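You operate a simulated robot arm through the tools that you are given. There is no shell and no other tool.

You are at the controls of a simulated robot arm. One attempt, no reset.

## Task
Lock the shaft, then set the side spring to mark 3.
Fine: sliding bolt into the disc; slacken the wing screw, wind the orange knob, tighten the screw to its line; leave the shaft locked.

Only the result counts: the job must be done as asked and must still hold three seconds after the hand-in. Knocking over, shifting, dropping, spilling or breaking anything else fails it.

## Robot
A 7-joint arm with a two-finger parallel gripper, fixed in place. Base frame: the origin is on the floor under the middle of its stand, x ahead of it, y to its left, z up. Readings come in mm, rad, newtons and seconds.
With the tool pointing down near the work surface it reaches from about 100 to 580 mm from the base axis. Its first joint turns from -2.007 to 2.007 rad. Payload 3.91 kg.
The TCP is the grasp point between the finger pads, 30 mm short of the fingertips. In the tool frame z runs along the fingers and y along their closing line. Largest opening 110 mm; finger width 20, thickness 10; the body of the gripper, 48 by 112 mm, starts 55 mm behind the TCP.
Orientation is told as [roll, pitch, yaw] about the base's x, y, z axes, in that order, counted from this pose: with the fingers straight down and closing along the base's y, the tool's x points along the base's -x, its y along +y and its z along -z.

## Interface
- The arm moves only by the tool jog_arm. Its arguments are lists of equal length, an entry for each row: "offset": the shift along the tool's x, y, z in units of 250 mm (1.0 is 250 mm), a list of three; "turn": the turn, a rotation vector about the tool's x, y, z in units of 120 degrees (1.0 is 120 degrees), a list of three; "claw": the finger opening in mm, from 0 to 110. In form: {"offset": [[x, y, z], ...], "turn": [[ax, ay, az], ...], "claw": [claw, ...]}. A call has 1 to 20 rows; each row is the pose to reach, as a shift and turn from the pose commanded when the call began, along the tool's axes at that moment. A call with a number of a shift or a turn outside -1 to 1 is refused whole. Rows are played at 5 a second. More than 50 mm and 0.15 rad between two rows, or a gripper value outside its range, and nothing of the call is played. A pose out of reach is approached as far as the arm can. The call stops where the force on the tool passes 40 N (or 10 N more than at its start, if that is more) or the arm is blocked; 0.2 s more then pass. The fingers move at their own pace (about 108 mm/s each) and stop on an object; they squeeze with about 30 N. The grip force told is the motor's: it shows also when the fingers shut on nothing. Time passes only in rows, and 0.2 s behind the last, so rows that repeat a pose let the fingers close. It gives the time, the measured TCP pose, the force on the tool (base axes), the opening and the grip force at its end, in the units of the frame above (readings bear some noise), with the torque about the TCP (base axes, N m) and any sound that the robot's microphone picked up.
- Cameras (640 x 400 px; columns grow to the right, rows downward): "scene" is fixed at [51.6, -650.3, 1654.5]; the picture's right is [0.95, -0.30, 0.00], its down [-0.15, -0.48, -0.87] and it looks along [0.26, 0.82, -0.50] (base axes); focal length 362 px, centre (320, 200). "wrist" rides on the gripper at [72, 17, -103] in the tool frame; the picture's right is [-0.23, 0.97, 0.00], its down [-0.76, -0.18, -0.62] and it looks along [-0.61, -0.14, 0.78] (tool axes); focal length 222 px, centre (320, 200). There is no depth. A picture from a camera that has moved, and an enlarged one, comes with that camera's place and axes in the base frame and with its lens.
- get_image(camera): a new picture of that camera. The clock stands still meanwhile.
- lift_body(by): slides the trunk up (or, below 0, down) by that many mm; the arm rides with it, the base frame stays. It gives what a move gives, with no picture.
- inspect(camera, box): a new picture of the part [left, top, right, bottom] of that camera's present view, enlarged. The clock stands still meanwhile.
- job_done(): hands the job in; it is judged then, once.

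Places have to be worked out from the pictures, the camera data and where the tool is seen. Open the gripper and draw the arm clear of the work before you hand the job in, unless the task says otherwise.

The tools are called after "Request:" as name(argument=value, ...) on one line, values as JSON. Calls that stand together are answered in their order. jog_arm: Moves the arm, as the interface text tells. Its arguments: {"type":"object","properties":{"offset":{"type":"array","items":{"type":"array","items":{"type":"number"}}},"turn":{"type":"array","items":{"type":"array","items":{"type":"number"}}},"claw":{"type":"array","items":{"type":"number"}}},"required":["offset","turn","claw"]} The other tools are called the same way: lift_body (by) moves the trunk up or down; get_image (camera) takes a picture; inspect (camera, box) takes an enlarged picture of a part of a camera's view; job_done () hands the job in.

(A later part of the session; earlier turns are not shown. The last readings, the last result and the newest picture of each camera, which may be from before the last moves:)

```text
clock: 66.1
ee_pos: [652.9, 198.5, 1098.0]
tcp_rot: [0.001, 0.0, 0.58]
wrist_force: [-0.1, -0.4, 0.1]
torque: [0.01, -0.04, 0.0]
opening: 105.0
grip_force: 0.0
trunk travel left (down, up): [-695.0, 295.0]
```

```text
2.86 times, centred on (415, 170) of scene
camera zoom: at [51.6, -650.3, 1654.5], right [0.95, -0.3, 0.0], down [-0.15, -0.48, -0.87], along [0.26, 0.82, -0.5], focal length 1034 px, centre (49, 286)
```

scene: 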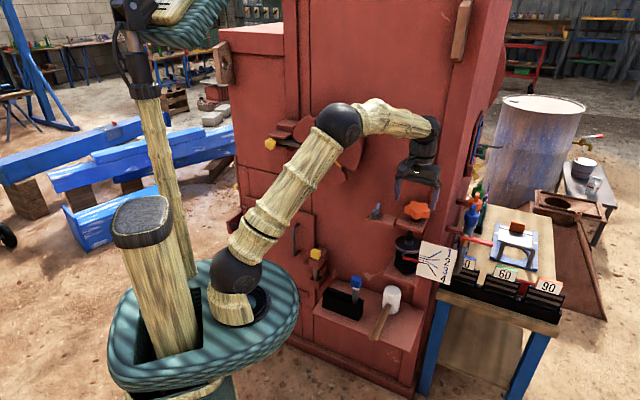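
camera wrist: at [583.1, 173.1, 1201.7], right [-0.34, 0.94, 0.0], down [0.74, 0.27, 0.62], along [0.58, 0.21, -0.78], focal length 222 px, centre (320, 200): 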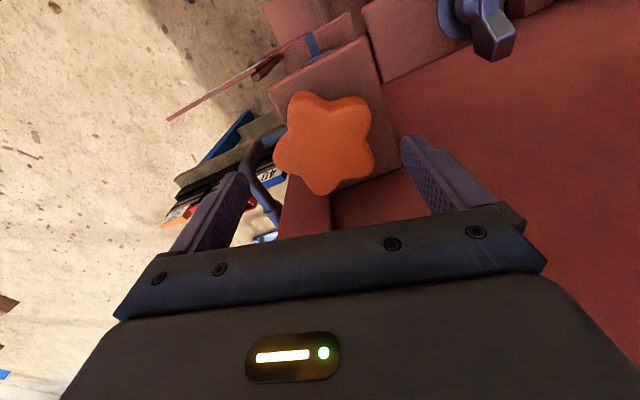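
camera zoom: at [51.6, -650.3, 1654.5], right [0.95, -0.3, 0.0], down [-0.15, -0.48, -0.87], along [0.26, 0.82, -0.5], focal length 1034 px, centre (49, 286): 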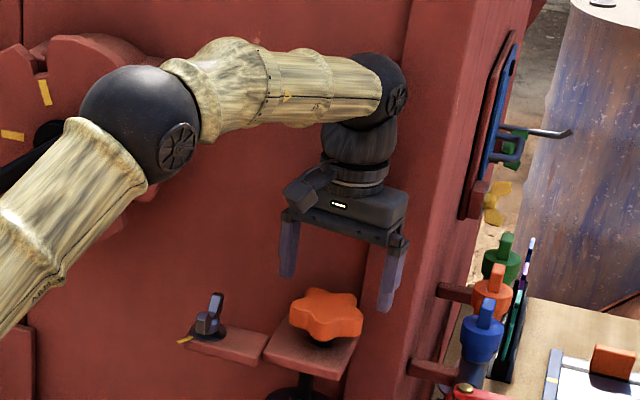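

Fingers straddle the knob well. I descend to grip height and close in stages.

Request:
jog_arm(offset=[[0, 0, 0.11], [0, 0, 0.222], [0, 0, 0.222], [0, 0, 0.222]], turn=[[0, 0, 0], [0, 0, 0], [0, 0, 0], [0, 0, 0]], claw=[105, 105, 90, 84])

Request:
inspect(camera="wrist", box=[210, 100, 430, 240])

Request:
inspect(camera="scene", box=[376, 180, 456, 230])

```text
clock: 67.1
ee_pos: [653.7, 199.1, 1043.0]
tcp_rot: [0.002, 0.002, 0.58]
wrist_force: [0.2, 0.1, 0.1]
torque: [-0.03, -0.02, 0.01]
opening: 84.4
grip_force: 0.1
trunk travel left (down, up): [-695.0, 295.0]
```

```text
2.86 times, centred on (320, 170) of wrist
camera zoom: at [583.4, 172.0, 1146.6], right [-0.34, 0.94, 0.0], down [0.73, 0.27, 0.62], along [0.58, 0.21, -0.78], focal length 635 px, centre (320, 286)
```

zoom: 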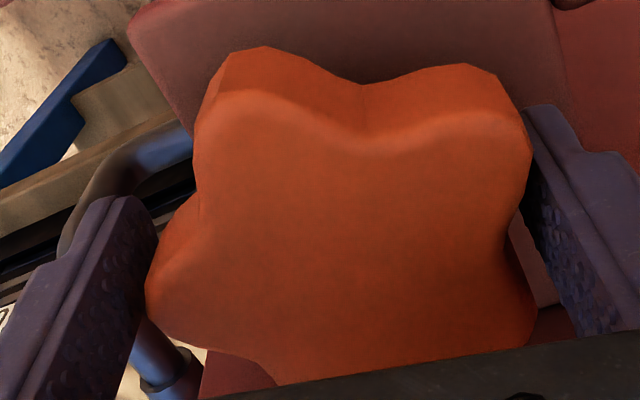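

```text
8.00 times, centred on (416, 205) of scene
camera zoom: at [51.6, -650.3, 1654.5], right [0.95, -0.3, 0.0], down [-0.15, -0.48, -0.87], along [0.26, 0.82, -0.5], focal length 2896 px, centre (-448, 160)
```

zoom: 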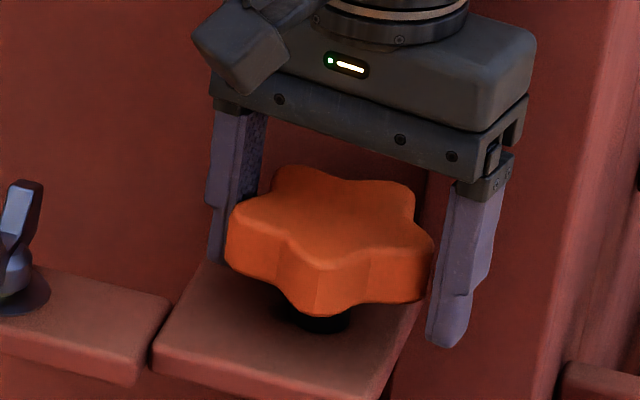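

Positioned well. I close on the knob.

Request:
jog_arm(offset=[[0, 0, 0], [0, 0, 0], [0, 0, 0]], turn=[[0, 0, 0], [0, 0, 0], [0, 0, 0]], claw=[76, 68, 60])

Request:
inspect(camera="wrist", box=[210, 100, 430, 240])

```text
clock: 67.9
ee_pos: [650.1, 203.9, 1042.1]
tcp_rot: [0.005, 0.001, 0.584]
wrist_force: [-13.8, 19.3, -4.5]
torque: [0.12, 0.43, 0.08]
opening: 73.6
grip_force: 44.5
trunk travel left (down, up): [-695.0, 295.0]
```

```text
2.86 times, centred on (320, 170) of wrist
camera zoom: at [581.2, 176.2, 1146.7], right [-0.35, 0.94, 0.0], down [0.74, 0.27, 0.62], along [0.58, 0.22, -0.78], focal length 635 px, centre (320, 286)
```

zoom: 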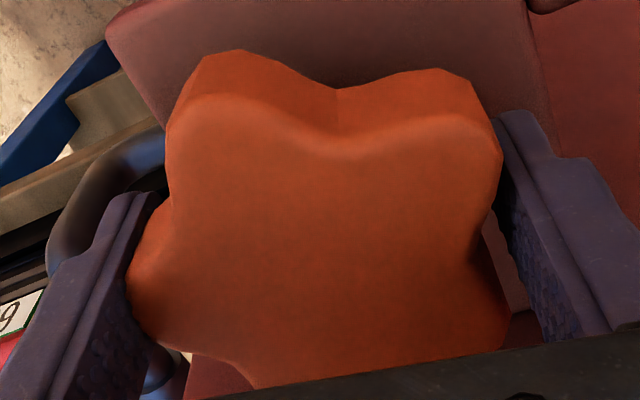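

The knob is gripped (73.6 mm) but offset ~6 mm from my commanded centre. I re-centre by that amount to null the load, then try a small counter-clockwise turn (~17°) and check the pointer.

Request:
jog_arm(offset=[[0, 0.012, 0], [0, 0.024, 0]], turn=[[0, 0, 0], [0, 0, 0]], claw=[60, 60])

Request:
jog_arm(offset=[[-0.0018, 0.0001, 0], [-0.0036, 0.0004, 0], [-0.0053, 0.0008, 0]], turn=[[0, 0, -0.048], [0, 0, -0.096], [0, 0, -0.143]], claw=[60, 60, 60])

Request:
inspect(camera="scene", box=[400, 240, 464, 280])

Request:
inspect(camera="wrist", box=[210, 100, 430, 240])

```text
clock: 68.5
ee_pos: [651.2, 203.1, 1042.3]
tcp_rot: [-0.002, 0.001, 0.58]
wrist_force: [-11.9, 7.7, -5.9]
torque: [1.13, 0.67, 0.03]
opening: 74.0
grip_force: 45.1
trunk travel left (down, up): [-695.0, 295.0]
```

```text
clock: 69.3
ee_pos: [651.2, 203.4, 1042.6]
tcp_rot: [0.001, 0.007, 0.879]
wrist_force: [-19.0, -5.6, -15.0]
torque: [-0.48, -0.78, 0.04]
opening: 73.8
grip_force: 45.4
trunk travel left (down, up): [-695.0, 295.0]
```

```text
10.00 times, centred on (432, 260) of scene
camera zoom: at [51.6, -650.3, 1654.5], right [0.95, -0.3, 0.0], down [-0.15, -0.48, -0.87], along [0.26, 0.82, -0.5], focal length 3620 px, centre (-800, -400)
```

zoom: 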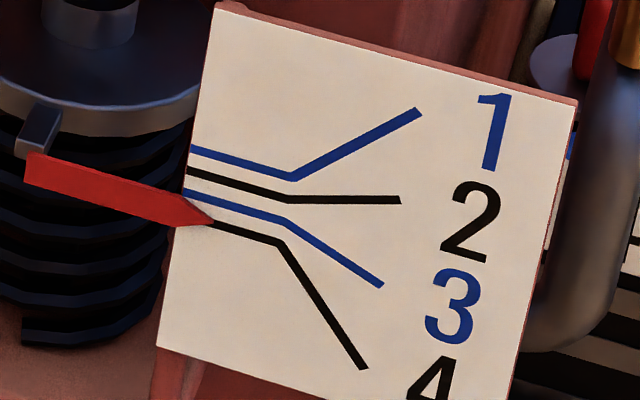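

```text
2.86 times, centred on (320, 170) of wrist
camera zoom: at [592.1, 157.3, 1147.1], right [-0.61, 0.8, 0.0], down [0.62, 0.48, 0.62], along [0.49, 0.37, -0.79], focal length 635 px, centre (320, 286)
```

zoom: 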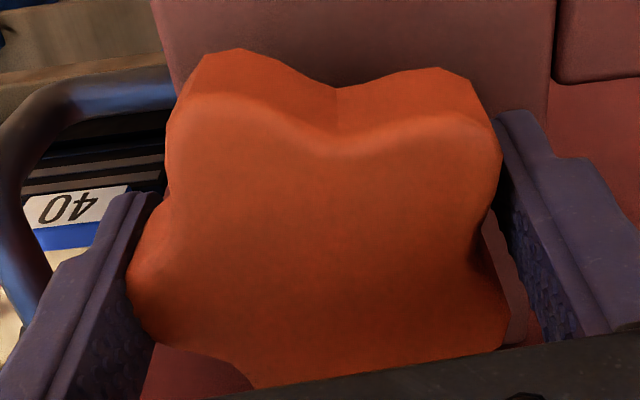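

Counter-clockwise raises the pointer (about 4 px for 0.3 rad), so this is the right direction. I trim the centre by 3 mm in x and y to cut the side load.

Request:
jog_arm(offset=[[0.006, 0.006, 0], [0.012, 0.012, 0], [0.012, 0.012, 0]], turn=[[0, 0, 0], [0, 0, 0], [0, 0, 0]], claw=[60, 60, 60])

```text
clock: 70.1
ee_pos: [650.6, 203.1, 1043.5]
tcp_rot: [-0.003, -0.001, 0.88]
wrist_force: [6.8, -7.8, -11.0]
torque: [-0.36, 0.09, 0.02]
opening: 74.1
grip_force: 45.4
trunk travel left (down, up): [-695.0, 295.0]
```

Side loads are now small. I continue counter-clockwise 0.3 rad with a small trim, then check load and pointer.

Request:
jog_arm(offset=[[0, -0.005, 0], [0, -0.005, 0], [0, -0.005, 0], [0, -0.005, 0]], turn=[[0, 0, -0.036], [0, 0, -0.072], [0, 0, -0.108], [0, 0, -0.143]], claw=[60, 60, 60, 60])

Request:
inspect(camera="scene", box=[400, 240, 464, 280])

Request:
inspect(camera="scene", box=[376, 180, 456, 230])

```text
clock: 71.1
ee_pos: [651.0, 202.4, 1043.5]
tcp_rot: [0.0, 0.0, 1.183]
wrist_force: [7.2, -10.7, -7.9]
torque: [0.13, -1.27, 0.0]
opening: 73.9
grip_force: 45.5
trunk travel left (down, up): [-695.0, 295.0]
```

```text
10.00 times, centred on (432, 260) of scene
camera zoom: at [51.6, -650.3, 1654.5], right [0.95, -0.3, 0.0], down [-0.15, -0.48, -0.87], along [0.26, 0.82, -0.5], focal length 3620 px, centre (-800, -400)
```

zoom: 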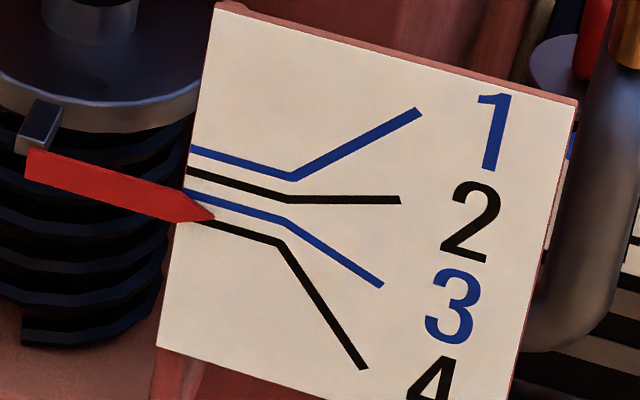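

```text
8.00 times, centred on (416, 205) of scene
camera zoom: at [51.6, -650.3, 1654.5], right [0.95, -0.3, 0.0], down [-0.15, -0.48, -0.87], along [0.26, 0.82, -0.5], focal length 2896 px, centre (-448, 160)
```

zoom: 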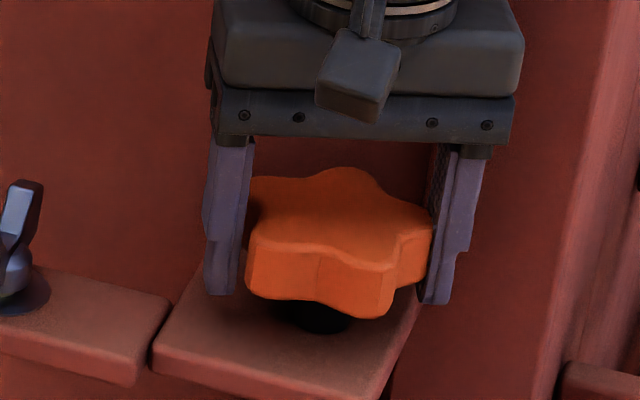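

The pointer has climbed 9 px in 0.6 rad; line 3 is about 17 px further up (≈1.1 rad). I trim and continue 0.45 rad.

Request:
jog_arm(offset=[[0.005, -0.006, 0], [0.005, -0.006, 0], [0.005, -0.006, 0], [0.005, -0.006, 0], [0.005, -0.006, 0]], turn=[[0, 0, -0.043], [0, 0, -0.086], [0, 0, -0.129], [0, 0, -0.172], [0, 0, -0.215]], claw=[60, 60, 60, 60, 60])

Request:
inspect(camera="scene", box=[400, 240, 464, 280])

```text
clock: 72.3
ee_pos: [651.2, 203.2, 1043.1]
tcp_rot: [0.001, -0.001, 1.632]
wrist_force: [14.2, -2.3, 3.4]
torque: [-0.62, 0.37, 0.04]
opening: 73.7
grip_force: 44.9
trunk travel left (down, up): [-695.0, 295.0]
```

```text
10.00 times, centred on (432, 260) of scene
camera zoom: at [51.6, -650.3, 1654.5], right [0.95, -0.3, 0.0], down [-0.15, -0.48, -0.87], along [0.26, 0.82, -0.5], focal length 3620 px, centre (-800, -400)
```

zoom: 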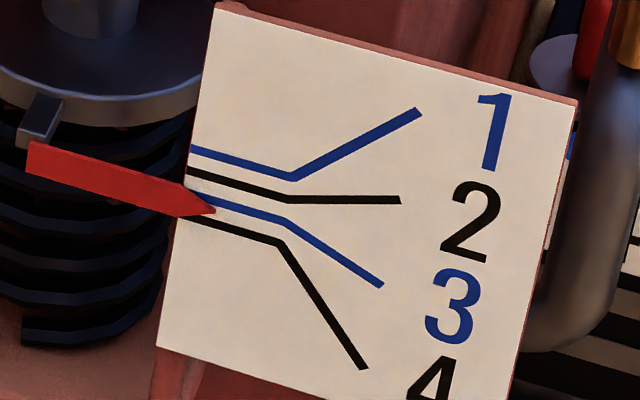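

The tip is at (214,211); line 3 is at ~200 there, so ~0.75 rad remains. I trim and turn another 0.45 rad.

Request:
jog_arm(offset=[[0.002, -0.008, 0], [0.002, -0.008, 0], [0.002, -0.008, 0], [0.002, -0.008, 0], [0.002, -0.008, 0]], turn=[[0, 0, -0.043], [0, 0, -0.086], [0, 0, -0.129], [0, 0, -0.172], [0, 0, -0.215]], claw=[60, 60, 60, 60, 60])

Request:
inspect(camera="scene", box=[411, 250, 435, 265])

Request:
inspect(camera="scene", box=[376, 180, 456, 230])

```text
clock: 73.5
ee_pos: [653.3, 203.5, 1043.3]
tcp_rot: [0.001, -0.002, 2.082]
wrist_force: [7.9, 3.9, 8.2]
torque: [0.74, 0.24, -0.01]
opening: 73.9
grip_force: 44.9
trunk travel left (down, up): [-695.0, 295.0]
```

```text
16.00 times, centred on (423, 258) of scene
camera zoom: at [51.6, -650.3, 1654.5], right [0.95, -0.3, 0.0], down [-0.15, -0.48, -0.87], along [0.26, 0.82, -0.5], focal length 5792 px, centre (-1328, -720)
```

zoom: 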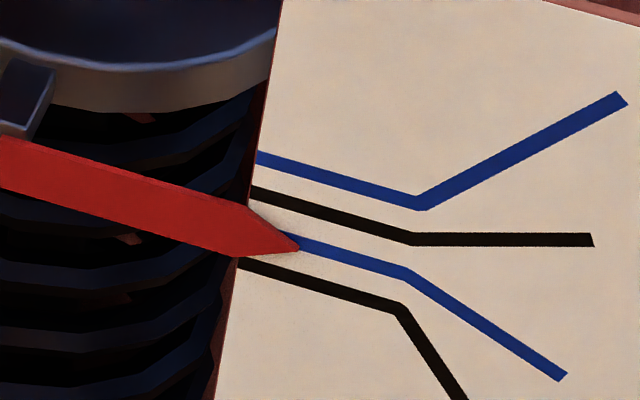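

```text
8.00 times, centred on (416, 205) of scene
camera zoom: at [51.6, -650.3, 1654.5], right [0.95, -0.3, 0.0], down [-0.15, -0.48, -0.87], along [0.26, 0.82, -0.5], focal length 2896 px, centre (-448, 160)
```

zoom: 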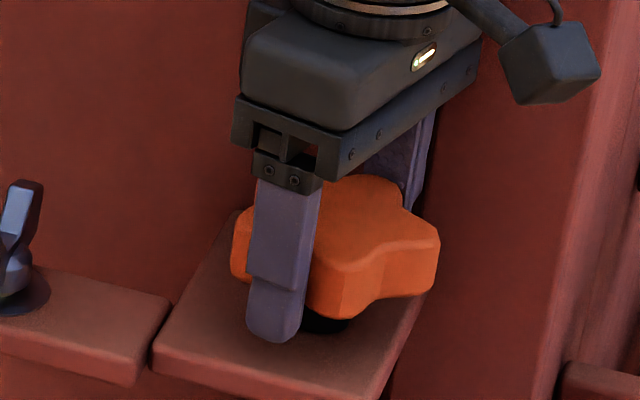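

Tip is ~7.5 px (16×) below the centre of line 3. At ~23 px/rad I need about 0.33 rad more; I go 0.3 first.

Request:
jog_arm(offset=[[0, -0.004, 0], [0, -0.004, 0], [0, -0.004, 0], [0, -0.004, 0]], turn=[[0, 0, -0.036], [0, 0, -0.072], [0, 0, -0.108], [0, 0, -0.143]], claw=[60, 60, 60, 60])

Request:
inspect(camera="scene", box=[411, 250, 435, 265])

```text
clock: 74.5
ee_pos: [652.7, 202.2, 1042.4]
tcp_rot: [0.002, -0.001, 2.383]
wrist_force: [0.2, 5.5, 3.5]
torque: [0.92, -0.43, 0.02]
opening: 73.7
grip_force: 44.7
trunk travel left (down, up): [-695.0, 295.0]
```

```text
16.00 times, centred on (423, 258) of scene
camera zoom: at [51.6, -650.3, 1654.5], right [0.95, -0.3, 0.0], down [-0.15, -0.48, -0.87], along [0.26, 0.82, -0.5], focal length 5792 px, centre (-1328, -720)
```

zoom: 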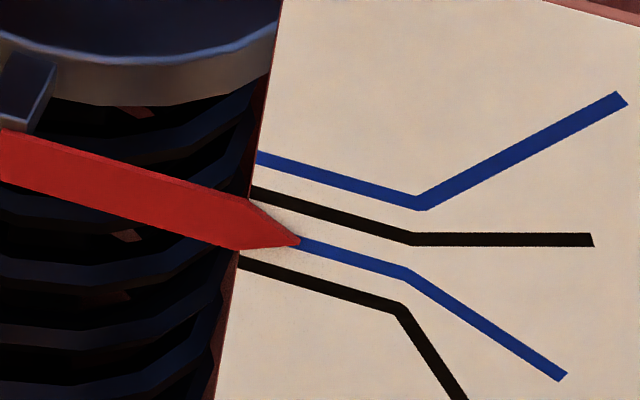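

The tip now meets line 3. I zoom further to verify centring.

Request:
inspect(camera="scene", box=[417, 257, 427, 263])

```text
16.00 times, centred on (422, 260) of scene
camera zoom: at [51.6, -650.3, 1654.5], right [0.95, -0.3, 0.0], down [-0.15, -0.48, -0.87], along [0.26, 0.82, -0.5], focal length 5792 px, centre (-1312, -760)
```

zoom: 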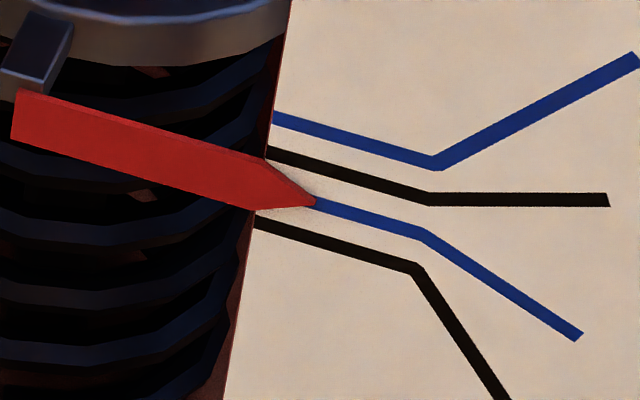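

Pointer is on line 3. I open modestly (86 mm, keeping clear of the face behind) and rise straight up, then check that the pointer stays.

Request:
jog_arm(offset=[[0, 0, 0], [0, 0, 0], [0, 0, -0.1], [0, 0, -0.2], [0, 0, -0.3]], turn=[[0, 0, 0], [0, 0, 0], [0, 0, 0], [0, 0, 0], [0, 0, 0]], claw=[80, 86, 86, 86, 86])

Request:
inspect(camera="scene", box=[411, 250, 435, 265])

Request:
get_image(camera="scene")

```text
clock: 75.7
ee_pos: [652.8, 205.2, 1117.8]
tcp_rot: [0.0, -0.001, 2.38]
wrist_force: [-0.1, 0.8, 0.2]
torque: [0.0, 0.02, 0.0]
opening: 85.9
grip_force: 0.0
trunk travel left (down, up): [-695.0, 295.0]
```

```text
16.00 times, centred on (423, 258) of scene
camera zoom: at [51.6, -650.3, 1654.5], right [0.95, -0.3, 0.0], down [-0.15, -0.48, -0.87], along [0.26, 0.82, -0.5], focal length 5792 px, centre (-1328, -720)
```

zoom: 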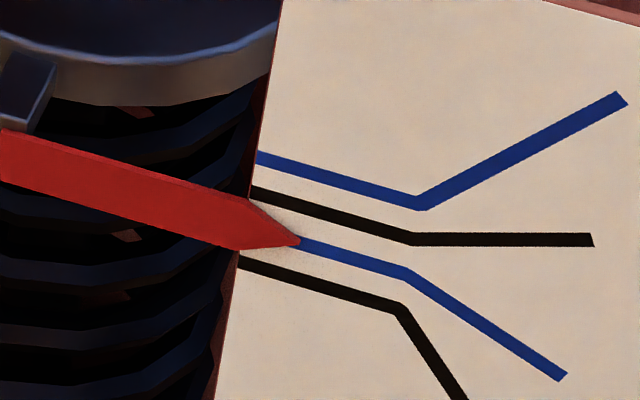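

```text
taken
```

scene: 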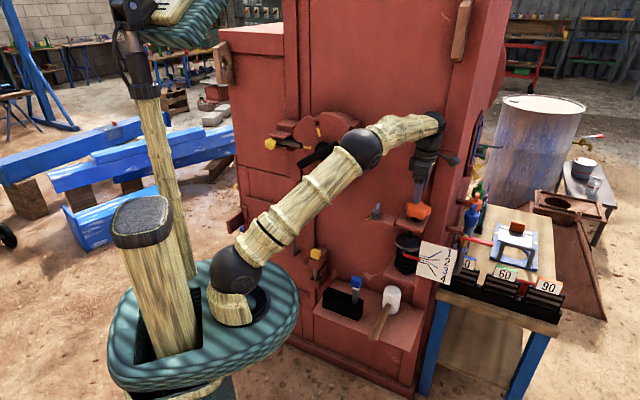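

The pointer holds at 3 with the knob released. I back away and go to a stand-off in front of the screw, yawing to 0.77 to match the slack wing (camera on robot side).

Request:
jog_arm(offset=[[-0.003, 0.12, 0], [-0.006, 0.24, 0], [-0.17, 0.29, 0], [-0.34, 0.34, 0], [-0.508, 0.391, 0]], turn=[[0, 0, 0], [0, 0, 0], [0, 0, 0], [0, 0, 0], [0, 0, 0]], claw=[86, 80, 70, 60, 60])

Request:
jog_arm(offset=[[0, 0, 0], [0, 0, 0], [0, 0, 0], [0, 0, 0], [0, 0, 0], [0, 0, 0], [0, 0, 0], [0, 0, 0], [0, 0, 0], [0, 0, 0], [0, 0, 0], [0, 0, 0]], turn=[[0, 0, 0.064], [0, 0, 0.128], [0, 0, 0.192], [0, 0, 0.256], [0, 0, 0.32], [0, 0, 0.384], [0, 0, 0.448], [0, 0, 0.512], [0, 0, 0.576], [0, 0, 0.64], [0, 0, 0.705], [0, 0, 0.77]], claw=[60, 60, 60, 60, 60, 60, 60, 60, 60, 60, 60, 60])

Request:
get_image(camera="wrist")

Request:
inspect(camera="wrist", box=[230, 100, 430, 220])

```text
clock: 76.9
ee_pos: [491.9, 219.2, 1120.5]
tcp_rot: [-0.001, 0.0, 2.379]
wrist_force: [-0.2, -1.0, -0.2]
torque: [-0.01, 0.0, 0.02]
opening: 60.1
grip_force: 0.0
trunk travel left (down, up): [-695.0, 295.0]
```

```text
clock: 79.5
ee_pos: [494.0, 219.7, 1119.0]
tcp_rot: [-0.001, 0.002, 0.763]
wrist_force: [-0.7, -0.3, -0.2]
torque: [0.02, 0.0, 0.01]
opening: 60.1
grip_force: 0.1
trunk travel left (down, up): [-695.0, 295.0]
```

```text
taken
camera wrist: at [429.5, 180.5, 1222.6], right [-0.51, 0.86, 0.0], down [0.67, 0.4, 0.62], along [0.53, 0.32, -0.78], focal length 222 px, centre (320, 200)
```

wrist: 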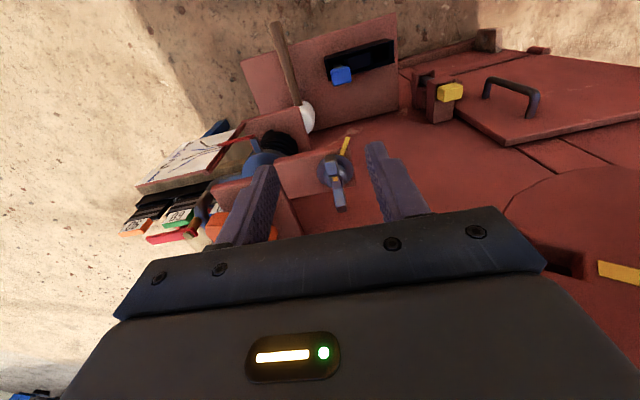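

```text
3.20 times, centred on (330, 160) of wrist
camera zoom: at [429.5, 180.5, 1222.6], right [-0.51, 0.86, 0.0], down [0.67, 0.4, 0.62], along [0.53, 0.32, -0.78], focal length 711 px, centre (288, 328)
```

zoom: 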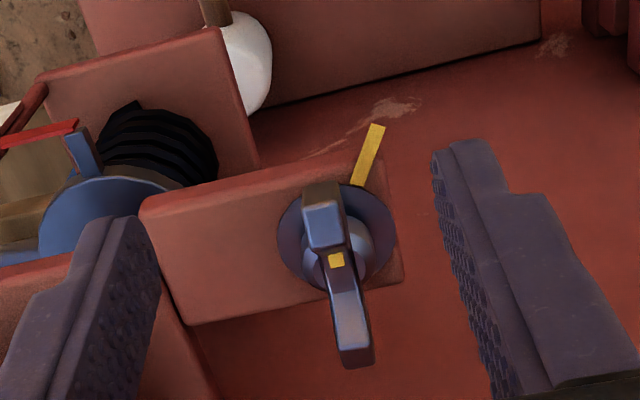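

The wing measures 42.7° (119° from tight), centred near (538, 266). I move over it and partly descend.

Request:
jog_arm(offset=[[-0.124, 0.006, 0], [-0.248, 0.012, 0], [-0.248, 0.012, 0.1], [-0.248, 0.012, 0.188]], turn=[[0, 0, 0.004], [0, 0, 0.0086], [0, 0, 0.0086], [0, 0, 0.0086]], claw=[60, 60, 60, 60])

Request:
inspect(camera="wrist", box=[220, 80, 420, 240])

Request:
inspect(camera="scene", box=[280, 90, 460, 250])

```text
clock: 80.5
ee_pos: [536.5, 263.8, 1070.1]
tcp_rot: [0.001, 0.003, 0.751]
wrist_force: [-0.4, 0.1, 0.0]
torque: [0.0, 0.05, 0.0]
opening: 59.9
grip_force: 0.0
trunk travel left (down, up): [-695.0, 295.0]
```

```text
2.50 times, centred on (320, 160) of wrist
camera zoom: at [471.7, 226.0, 1174.1], right [-0.5, 0.87, 0.0], down [0.68, 0.39, 0.62], along [0.54, 0.31, -0.78], focal length 555 px, centre (320, 300)
```

zoom: 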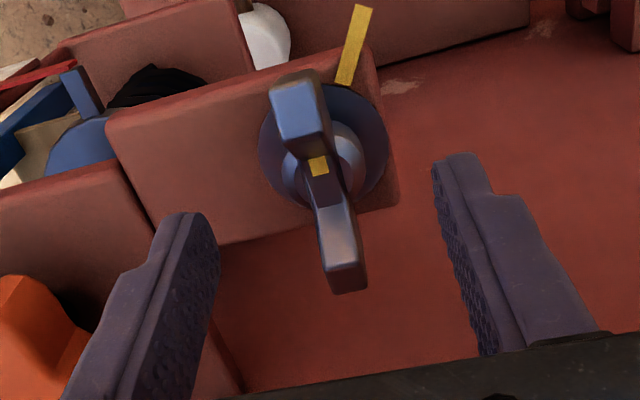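

```text
2.50 times, centred on (370, 170) of scene
camera zoom: at [51.6, -650.3, 1654.5], right [0.95, -0.3, 0.0], down [-0.15, -0.48, -0.87], along [0.26, 0.82, -0.5], focal length 905 px, centre (195, 275)
```

zoom: 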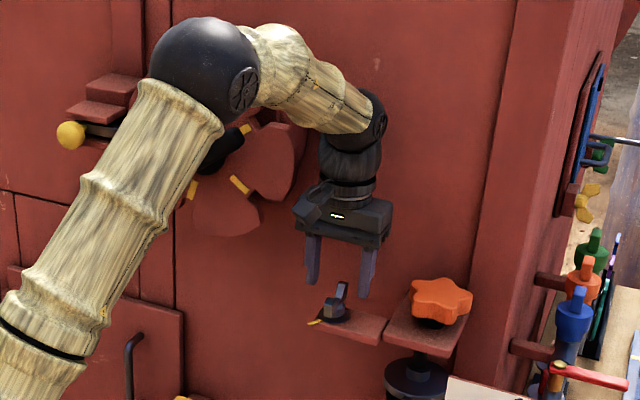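

Well aligned. I trim 1 mm, descend to 1031 and close.

Request:
jog_arm(offset=[[0.004, 0.004, 0.08], [0.004, 0.004, 0.156], [0.004, 0.004, 0.156], [0.004, 0.004, 0.156], [0.004, 0.004, 0.156]], turn=[[0, 0, 0], [0, 0, 0], [0, 0, 0], [0, 0, 0], [0, 0, 0]], claw=[60, 60, 30, 0, 0])

```text
clock: 81.7
ee_pos: [534.9, 264.2, 1031.5]
tcp_rot: [-0.001, -0.001, 0.748]
wrist_force: [0.8, -2.7, 0.2]
torque: [0.26, -0.38, 0.0]
opening: 11.9
grip_force: 45.3
trunk travel left (down, up): [-695.0, 295.0]
```

Gripped cleanly. I turn clockwise (tighten) 0.7 rad to yaw ≈0.05.

Request:
jog_arm(offset=[[0, 0, 0], [0, 0, 0], [0, 0, 0], [0, 0, 0], [0, 0, 0], [0, 0, 0], [0, 0, 0], [0, 0, 0]], turn=[[0, 0, 0.042], [0, 0, 0.084], [0, 0, 0.126], [0, 0, 0.168], [0, 0, 0.21], [0, 0, 0.252], [0, 0, 0.294], [0, 0, 0.334]], claw=[0, 0, 0, 0, 0, 0, 0, 0])

Request:
inspect(camera="scene", box=[411, 250, 435, 265])

```text
clock: 83.5
ee_pos: [534.8, 265.8, 1033.0]
tcp_rot: [-0.001, 0.002, 0.049]
wrist_force: [-3.8, 0.1, -3.8]
torque: [0.16, -1.24, 0.02]
opening: 11.9
grip_force: 45.4
trunk travel left (down, up): [-695.0, 295.0]
```

```text
16.00 times, centred on (423, 258) of scene
camera zoom: at [51.6, -650.3, 1654.5], right [0.95, -0.3, 0.0], down [-0.15, -0.48, -0.87], along [0.26, 0.82, -0.5], focal length 5792 px, centre (-1328, -720)
```

zoom: 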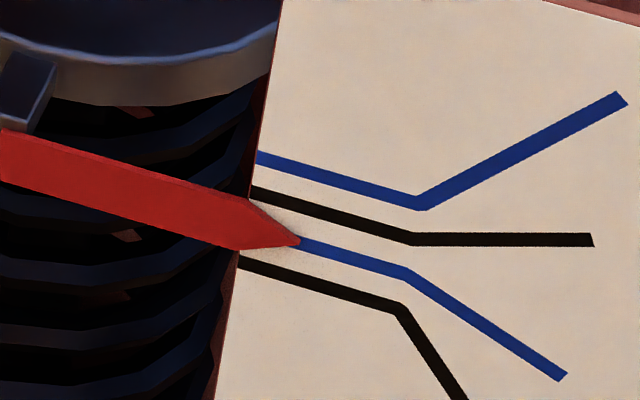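

Pointer unchanged. Now the 180° flip for the second half: open, rise 60 mm, rotate around the robot side to yaw 3.19.

Request:
jog_arm(offset=[[0, 0, 0], [0, 0, 0], [0, 0, -0.12], [0, 0, -0.24], [0, 0, -0.24], [0, 0, -0.24], [0, 0, -0.24], [0, 0, -0.24], [0, 0, -0.24], [0, 0, -0.24], [0, 0, -0.24], [0, 0, -0.24], [0, 0, -0.24], [0, 0, -0.24], [0, 0, -0.24], [0, 0, -0.24]], turn=[[0, 0, 0], [0, 0, 0], [0, 0, 0], [0, 0, 0], [0, 0, -0.065], [0, 0, -0.13], [0, 0, -0.195], [0, 0, -0.26], [0, 0, -0.325], [0, 0, -0.39], [0, 0, -0.455], [0, 0, -0.52], [0, 0, -0.585], [0, 0, -0.65], [0, 0, -0.715], [0, 0, -0.78]], claw=[35, 60, 60, 60, 60, 60, 60, 60, 60, 60, 60, 60, 60, 60, 60, 60])

Request:
jog_arm(offset=[[0, 0, 0], [0, 0, 0], [0, 0, 0], [0, 0, 0], [0, 0, 0], [0, 0, 0], [0, 0, 0], [0, 0, 0], [0, 0, 0], [0, 0, 0], [0, 0, 0], [0, 0, 0]], turn=[[0, 0, -0.06], [0, 0, -0.12], [0, 0, -0.18], [0, 0, -0.24], [0, 0, -0.3], [0, 0, -0.36], [0, 0, -0.42], [0, 0, -0.48], [0, 0, -0.54], [0, 0, -0.6], [0, 0, -0.66], [0, 0, -0.72]], claw=[60, 60, 60, 60, 60, 60, 60, 60, 60, 60, 60, 60])

Request:
inspect(camera="wrist", box=[220, 80, 420, 240])

Request:
inspect(camera="scene", box=[280, 90, 460, 250])

```text
clock: 86.9
ee_pos: [534.5, 264.5, 1090.1]
tcp_rot: [0.001, -0.002, 1.687]
wrist_force: [0.2, 0.2, 0.0]
torque: [-0.03, -0.03, 0.01]
opening: 59.6
grip_force: 0.0
trunk travel left (down, up): [-695.0, 295.0]
```

```text
clock: 89.5
ee_pos: [534.9, 263.1, 1092.6]
tcp_rot: [0.0, -0.003, -3.091]
wrist_force: [-0.1, 0.0, -0.8]
torque: [0.0, 0.03, 0.01]
opening: 59.9
grip_force: 0.0
trunk travel left (down, up): [-695.0, 295.0]
```

```text
2.50 times, centred on (320, 160) of wrist
camera zoom: at [607.7, 249.9, 1196.1], right [-0.18, -0.98, 0.0], down [-0.77, 0.14, 0.62], along [-0.61, 0.11, -0.78], focal length 555 px, centre (320, 300)
```

zoom: 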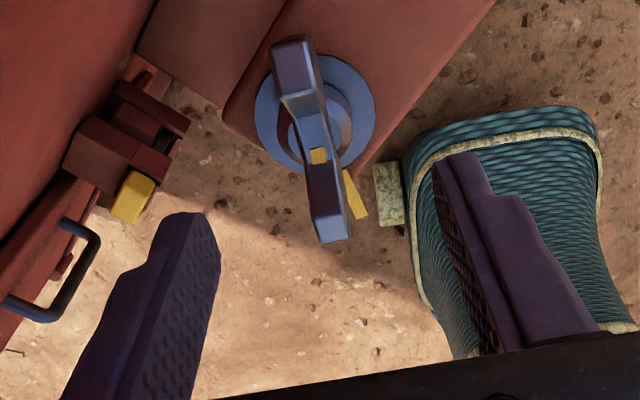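

```text
2.50 times, centred on (370, 170) of scene
camera zoom: at [51.6, -650.3, 1654.5], right [0.95, -0.3, 0.0], down [-0.15, -0.48, -0.87], along [0.26, 0.82, -0.5], focal length 905 px, centre (195, 275)
```

zoom: 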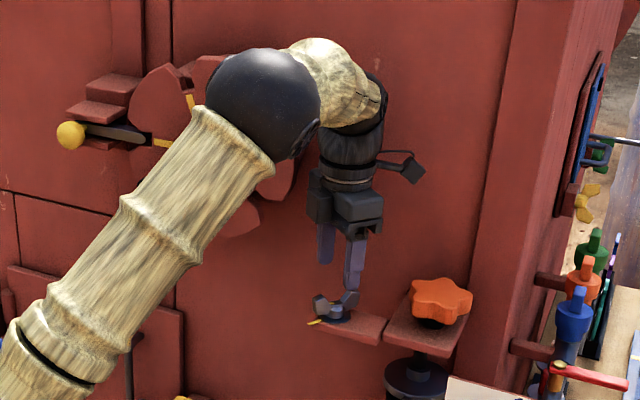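

Aligned with the wing again. I trim 2 mm, descend and close.

Request:
jog_arm(offset=[[0.009, -0.005, 0.08], [0.009, -0.005, 0.16], [0.009, -0.005, 0.246], [0.009, -0.005, 0.246], [0.009, -0.005, 0.246], [0.009, -0.005, 0.246]], turn=[[0, 0, 0], [0, 0, 0], [0, 0, 0], [0, 0, 0], [0, 0, 0], [0, 0, 0]], claw=[60, 60, 60, 30, 0, 0])

Request:
inspect(camera="wrist", box=[220, 80, 420, 240])

```text
clock: 90.9
ee_pos: [536.4, 265.9, 1030.6]
tcp_rot: [0.0, -0.002, -3.091]
wrist_force: [-2.2, -3.0, -1.4]
torque: [0.16, -0.55, 0.0]
opening: 11.7
grip_force: 45.1
trunk travel left (down, up): [-695.0, 295.0]
```

```text
2.50 times, centred on (320, 160) of wrist
camera zoom: at [609.8, 251.2, 1134.0], right [-0.18, -0.98, 0.0], down [-0.77, 0.14, 0.62], along [-0.61, 0.11, -0.78], focal length 555 px, centre (320, 300)
```

zoom: 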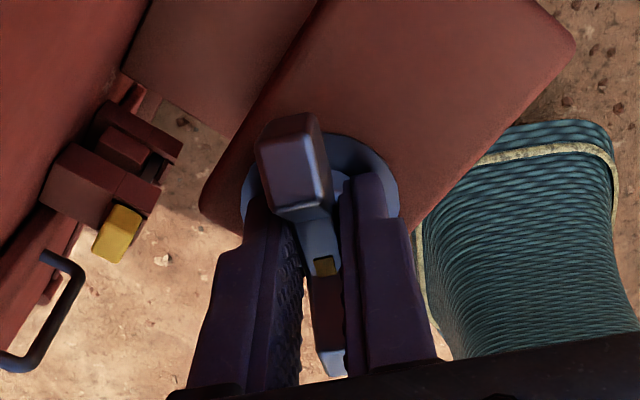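

Good grip. I turn clockwise about 1.2 rad, stopping short of the line.

Request:
jog_arm(offset=[[0, 0, 0], [0, 0, 0], [0, 0, 0], [0, 0, 0], [0, 0, 0], [0, 0, 0], [0, 0, 0], [0, 0, 0], [0, 0, 0], [0, 0, 0], [0, 0, 0], [0, 0, 0], [0, 0, 0]], turn=[[0, 0, 0.045], [0, 0, 0.09], [0, 0, 0.135], [0, 0, 0.18], [0, 0, 0.225], [0, 0, 0.27], [0, 0, 0.315], [0, 0, 0.36], [0, 0, 0.405], [0, 0, 0.45], [0, 0, 0.495], [0, 0, 0.54], [0, 0, 0.58]], claw=[0, 0, 0, 0, 0, 0, 0, 0, 0, 0, 0, 0, 0])

Request:
inspect(camera="wrist", box=[220, 80, 420, 240])

```text
clock: 93.7
ee_pos: [536.5, 263.9, 1030.5]
tcp_rot: [0.004, -0.001, 1.975]
wrist_force: [-12.1, -8.4, -20.4]
torque: [0.9, -0.37, -0.01]
opening: 11.9
grip_force: 44.6
trunk travel left (down, up): [-695.0, 295.0]
```

```text
2.50 times, centred on (320, 160) of wrist
camera zoom: at [549.6, 191.1, 1134.2], right [-0.98, -0.17, 0.0], down [-0.13, 0.77, 0.62], along [-0.11, 0.61, -0.78], focal length 555 px, centre (320, 300)
```

zoom: 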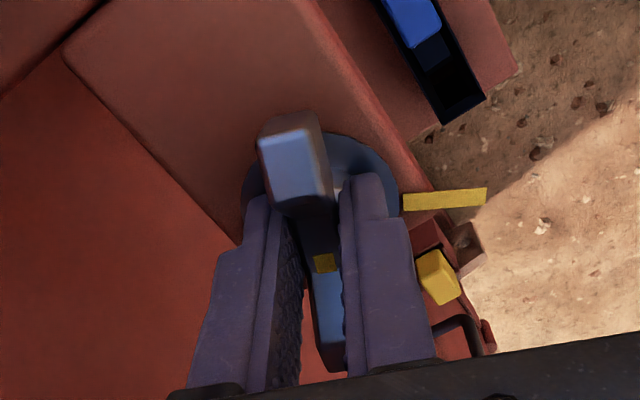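

Approaching the line. I relieve the side/down load slightly and turn in smaller steps toward yaw ≈1.85, watching torque.

Request:
jog_arm(offset=[[0, 0.007, 0.004], [0, 0.007, 0.004], [0, 0.007, 0.004], [0, 0.007, 0.004]], turn=[[0, 0, 0], [0, 0, 0.02], [0, 0, 0.04], [0, 0, 0.058]], claw=[0, 0, 0, 0])

Request:
inspect(camera="wrist", box=[220, 80, 420, 240])

```text
clock: 94.7
ee_pos: [535.7, 264.7, 1030.7]
tcp_rot: [-0.003, 0.0, 1.856]
wrist_force: [3.0, -2.4, -3.5]
torque: [-0.15, 0.19, -0.03]
opening: 11.9
grip_force: 45.0
trunk travel left (down, up): [-695.0, 295.0]
```

```text
2.50 times, centred on (320, 160) of wrist
camera zoom: at [540.3, 189.9, 1134.1], right [-1.0, -0.05, 0.0], down [-0.04, 0.78, 0.62], along [-0.03, 0.62, -0.78], focal length 555 px, centre (320, 300)
```

zoom: 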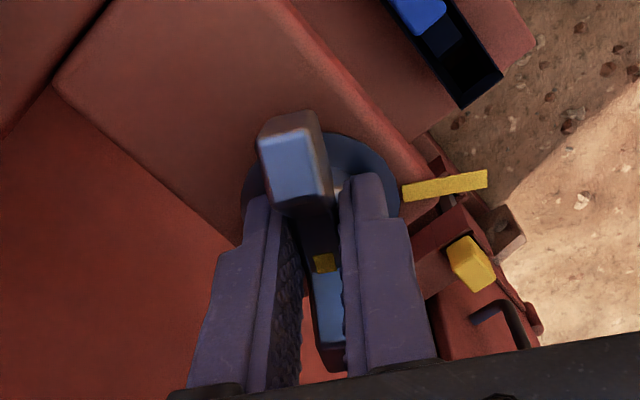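

No torque yet at 1.856. I continue to 1.815, the recorded tight angle.

Request:
jog_arm(offset=[[0, 0, 0], [0, 0, 0], [0, 0, 0]], turn=[[0, 0, 0.008], [0, 0, 0.016], [0, 0, 0.02]], claw=[0, 0, 0])

```text
clock: 95.5
ee_pos: [536.4, 265.0, 1029.9]
tcp_rot: [-0.001, -0.001, 1.814]
wrist_force: [11.5, 1.7, 7.8]
torque: [-0.94, 0.19, 0.0]
opening: 11.8
grip_force: 45.2
trunk travel left (down, up): [-695.0, 295.0]
```

At the recorded tight angle now. I release, rise, and measure the wing against its line.

Request:
jog_arm(offset=[[0, 0, 0], [0, 0, 0], [0, 0, -0.1], [0, 0, -0.2]], turn=[[0, 0, 0], [0, 0, 0], [0, 0, 0], [0, 0, 0]], claw=[35, 60, 60, 60])

Request:
inspect(camera="wrist", box=[240, 60, 420, 200])

Request:
inspect(camera="scene", box=[340, 190, 480, 290])

Request:
inspect(camera="scene", box=[360, 200, 400, 225])

```text
clock: 96.5
ee_pos: [535.4, 264.7, 1078.5]
tcp_rot: [0.002, -0.001, 1.812]
wrist_force: [-0.7, 1.1, 0.3]
torque: [-0.01, 0.01, 0.0]
opening: 59.9
grip_force: 0.0
trunk travel left (down, up): [-695.0, 295.0]
```

```text
2.86 times, centred on (330, 130) of wrist
camera zoom: at [535.7, 190.2, 1183.3], right [-1.0, -0.01, 0.0], down [-0.01, 0.78, 0.62], along [-0.01, 0.62, -0.78], focal length 635 px, centre (291, 400)
```

zoom: 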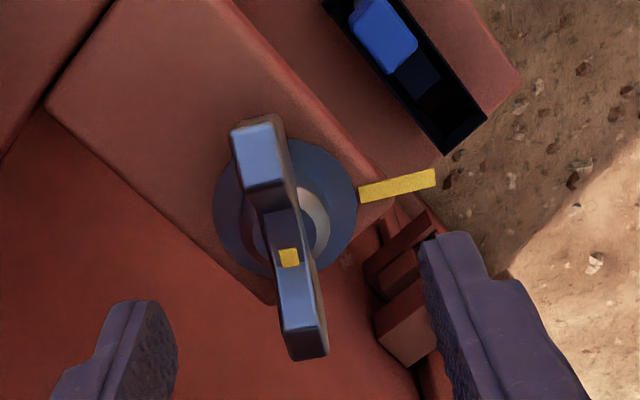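

```text
4.00 times, centred on (410, 240) of scene
camera zoom: at [51.6, -650.3, 1654.5], right [0.95, -0.3, 0.0], down [-0.15, -0.48, -0.87], along [0.26, 0.82, -0.5], focal length 1448 px, centre (-40, 40)
```

zoom: 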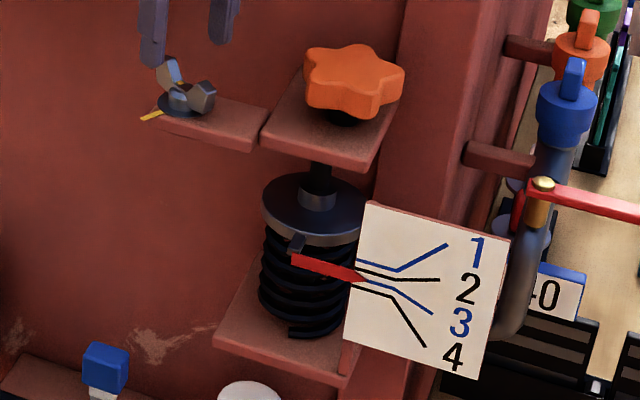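

```text
16.00 times, centred on (380, 212) of scene
camera zoom: at [51.6, -650.3, 1654.5], right [0.95, -0.3, 0.0], down [-0.15, -0.48, -0.87], along [0.26, 0.82, -0.5], focal length 5792 px, centre (-640, 0)
```

zoom: 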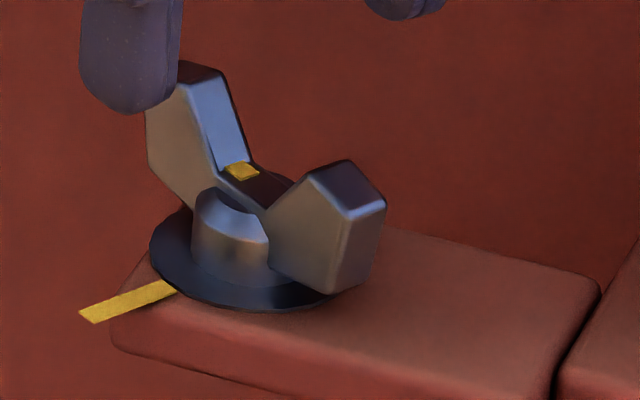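

The wing is back within ~1° of its original tight angle, square to the yellow line, and the pointer reads 3. I retreat from the work: up, then back along −n, then yaw toward 0.79 for a verification view.

Request:
jog_arm(offset=[[0, 0, -0.12], [0, 0, -0.24], [0.08, 0.137, -0.24], [0.16, 0.274, -0.24], [0.249, 0.411, -0.24], [0.249, 0.411, -0.24], [0.249, 0.411, -0.24], [0.249, 0.411, -0.24], [0.249, 0.411, -0.24], [0.249, 0.411, -0.24], [0.249, 0.411, -0.24], [0.249, 0.411, -0.24], [0.249, 0.411, -0.24]], turn=[[0, 0, 0], [0, 0, 0], [0, 0, 0], [0, 0, 0], [0, 0, 0], [0, 0, 0.06], [0, 0, 0.12], [0, 0, 0.18], [0, 0, 0.24], [0, 0, 0.3], [0, 0, 0.36], [0, 0, 0.42], [0, 0, 0.48]], claw=[60, 60, 60, 60, 60, 60, 60, 60, 60, 60, 60, 60, 60])

Request:
jog_arm(offset=[[0, 0, 0], [0, 0, 0], [0, 0, 0], [0, 0, 0], [0, 0, 0], [0, 0, 0]], turn=[[0, -0.06, 0], [0, -0.12, 0], [0, -0.18, 0], [0, -0.24, 0], [0, -0.3, 0], [0, -0.36, 0]], claw=[60, 60, 60, 60, 60, 60])

Request:
get_image(camera="wrist")

Request:
get_image(camera="scene")

```text
clock: 99.3
ee_pos: [451.0, 181.1, 1139.7]
tcp_rot: [0.0, -0.001, 0.807]
wrist_force: [0.0, -0.1, 0.3]
torque: [0.0, 0.02, 0.01]
opening: 59.9
grip_force: 0.0
trunk travel left (down, up): [-695.0, 295.0]
```

```text
clock: 100.7
ee_pos: [451.4, 179.3, 1140.0]
tcp_rot: [-0.002, -0.752, 0.808]
wrist_force: [-0.2, 0.5, 0.4]
torque: [-0.02, 0.02, 0.0]
opening: 60.2
grip_force: 0.0
trunk travel left (down, up): [-695.0, 295.0]
```

```text
taken
camera wrist: at [352.6, 100.9, 1166.0], right [-0.59, 0.79, 0.15], down [0.22, -0.03, 0.98], along [0.78, 0.61, -0.16], focal length 222 px, centre (320, 200)
```

wrist: 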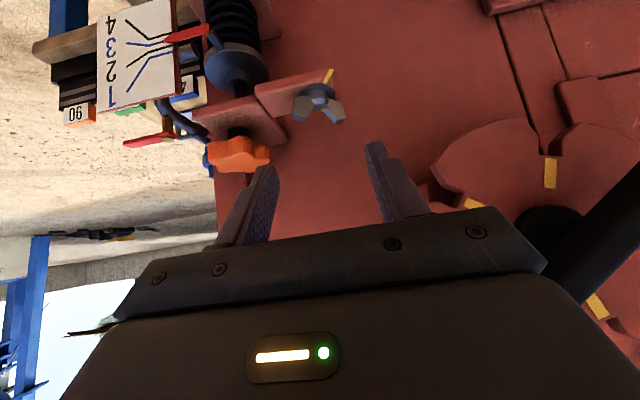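

```text
taken
```

scene: 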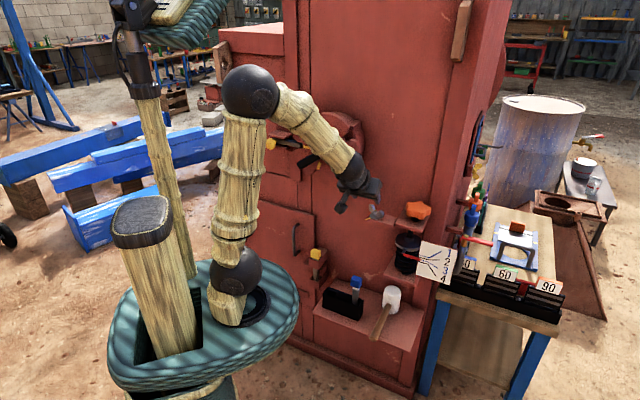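

Request:
inspect(camera="wrist", box=[120, 20, 220, 90])

Request:
inspect(camera="wrist", box=[270, 50, 370, 140])

Request:
inspect(camera="scene", box=[360, 200, 400, 225])

Request:
inspect(camera="scene", box=[411, 250, 435, 265])

```text
5.71 times, centred on (170, 55) of wrist
camera zoom: at [352.6, 100.9, 1166.0], right [-0.59, 0.79, 0.15], down [0.22, -0.03, 0.98], along [0.78, 0.61, -0.16], focal length 1269 px, centre (1177, 1029)
```

zoom: 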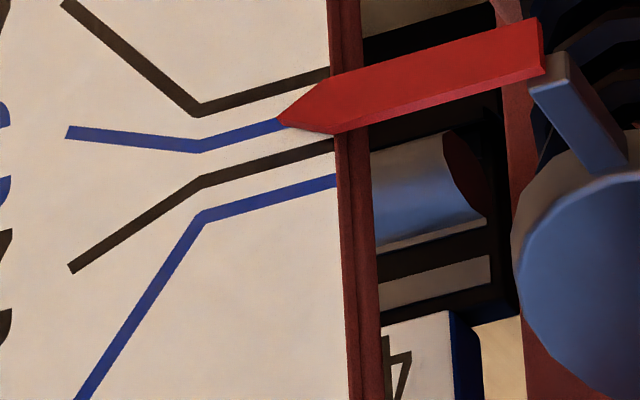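

```text
4.44 times, centred on (320, 95) of wrist
camera zoom: at [352.6, 100.9, 1166.0], right [-0.59, 0.79, 0.15], down [0.22, -0.03, 0.98], along [0.78, 0.61, -0.16], focal length 987 px, centre (320, 667)
```

zoom: 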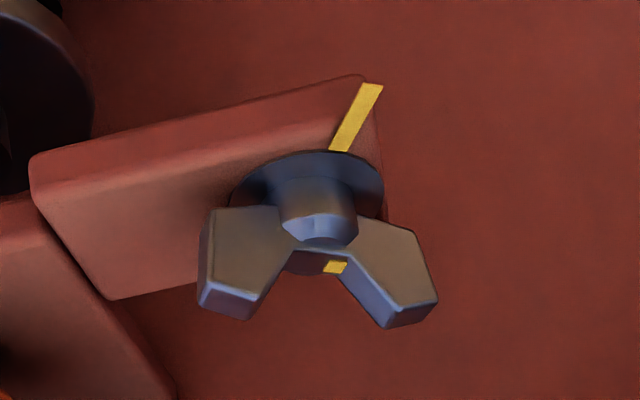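

```text
16.00 times, centred on (380, 212) of scene
camera zoom: at [51.6, -650.3, 1654.5], right [0.95, -0.3, 0.0], down [-0.15, -0.48, -0.87], along [0.26, 0.82, -0.5], focal length 5792 px, centre (-640, 0)
```

zoom: 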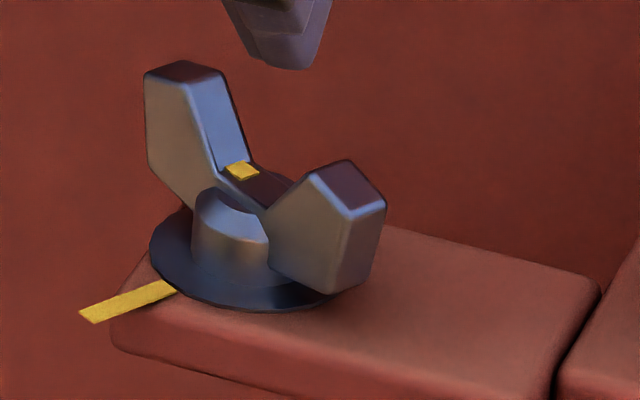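

```text
16.00 times, centred on (423, 258) of scene
camera zoom: at [51.6, -650.3, 1654.5], right [0.95, -0.3, 0.0], down [-0.15, -0.48, -0.87], along [0.26, 0.82, -0.5], focal length 5792 px, centre (-1328, -720)
```

zoom: 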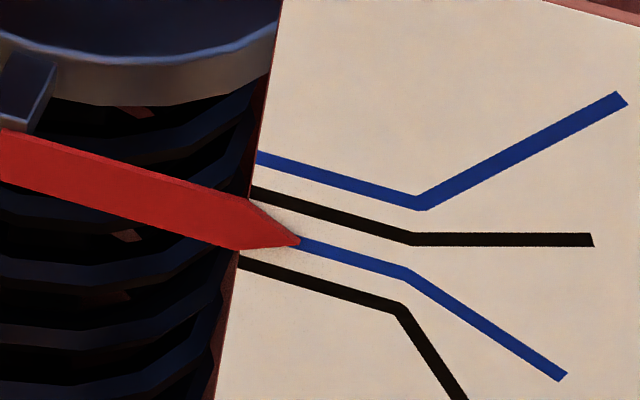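

From this view the pointer is very near line 3. To remove vertical parallax I lower the trunk so the wrist camera is level with the pointer (z≈901), staying at this safe stand-off.

Request:
lift_body(by=-255)

Request:
get_image(camera="wrist")

Request:
get_image(camera="scene")

```text
clock: 103.3
ee_pos: [450.9, 179.8, 884.5]
tcp_rot: [0.0, -0.755, 0.807]
wrist_force: [0.3, 0.1, 0.0]
torque: [0.0, -0.02, 0.02]
opening: 60.0
grip_force: 0.1
trunk travel left (down, up): [-440.0, 550.0]
```

```text
taken
camera wrist: at [352.6, 101.6, 911.1], right [-0.59, 0.79, 0.16], down [0.22, -0.03, 0.98], along [0.78, 0.61, -0.16], focal length 222 px, centre (320, 200)
```

wrist: 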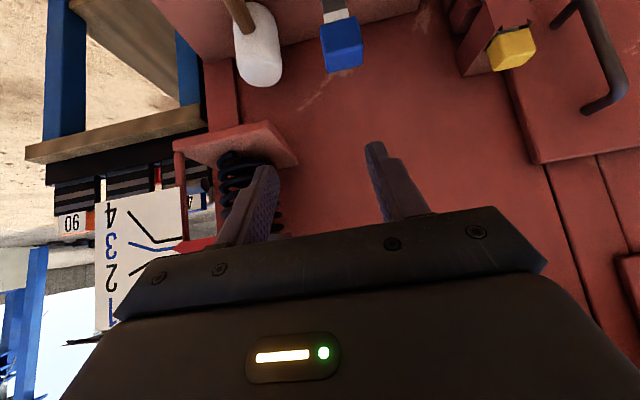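

```text
taken
```

scene: 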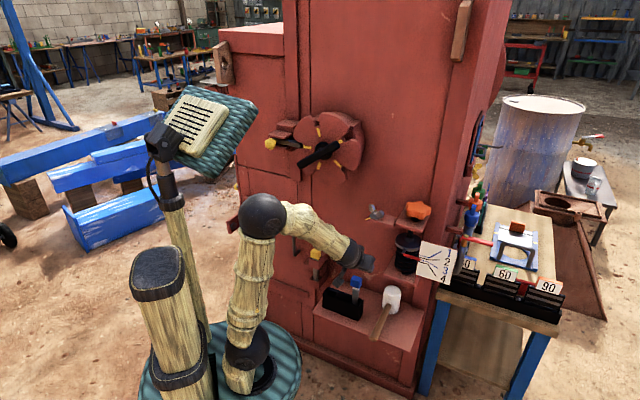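

Request:
inspect(camera="wrist", box=[95, 180, 225, 270])

Request:
inspect(camera="wrist", box=[150, 220, 210, 260])

```text
4.44 times, centred on (160, 225) of wrist
camera zoom: at [352.6, 101.6, 911.1], right [-0.59, 0.79, 0.16], down [0.22, -0.03, 0.98], along [0.78, 0.61, -0.16], focal length 987 px, centre (1031, 89)
```

zoom: 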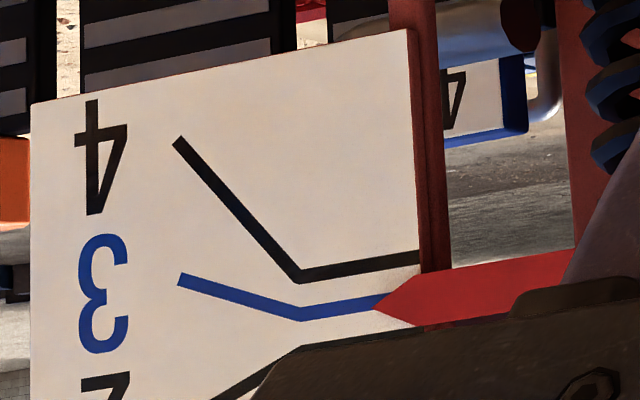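

```text
10.00 times, centred on (180, 240) of wrist
camera zoom: at [352.6, 101.6, 911.1], right [-0.59, 0.79, 0.16], down [0.22, -0.03, 0.98], along [0.78, 0.61, -0.16], focal length 2221 px, centre (1720, -200)
```

zoom: 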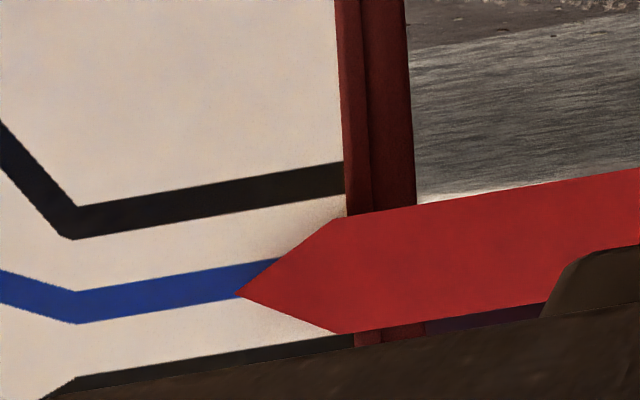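

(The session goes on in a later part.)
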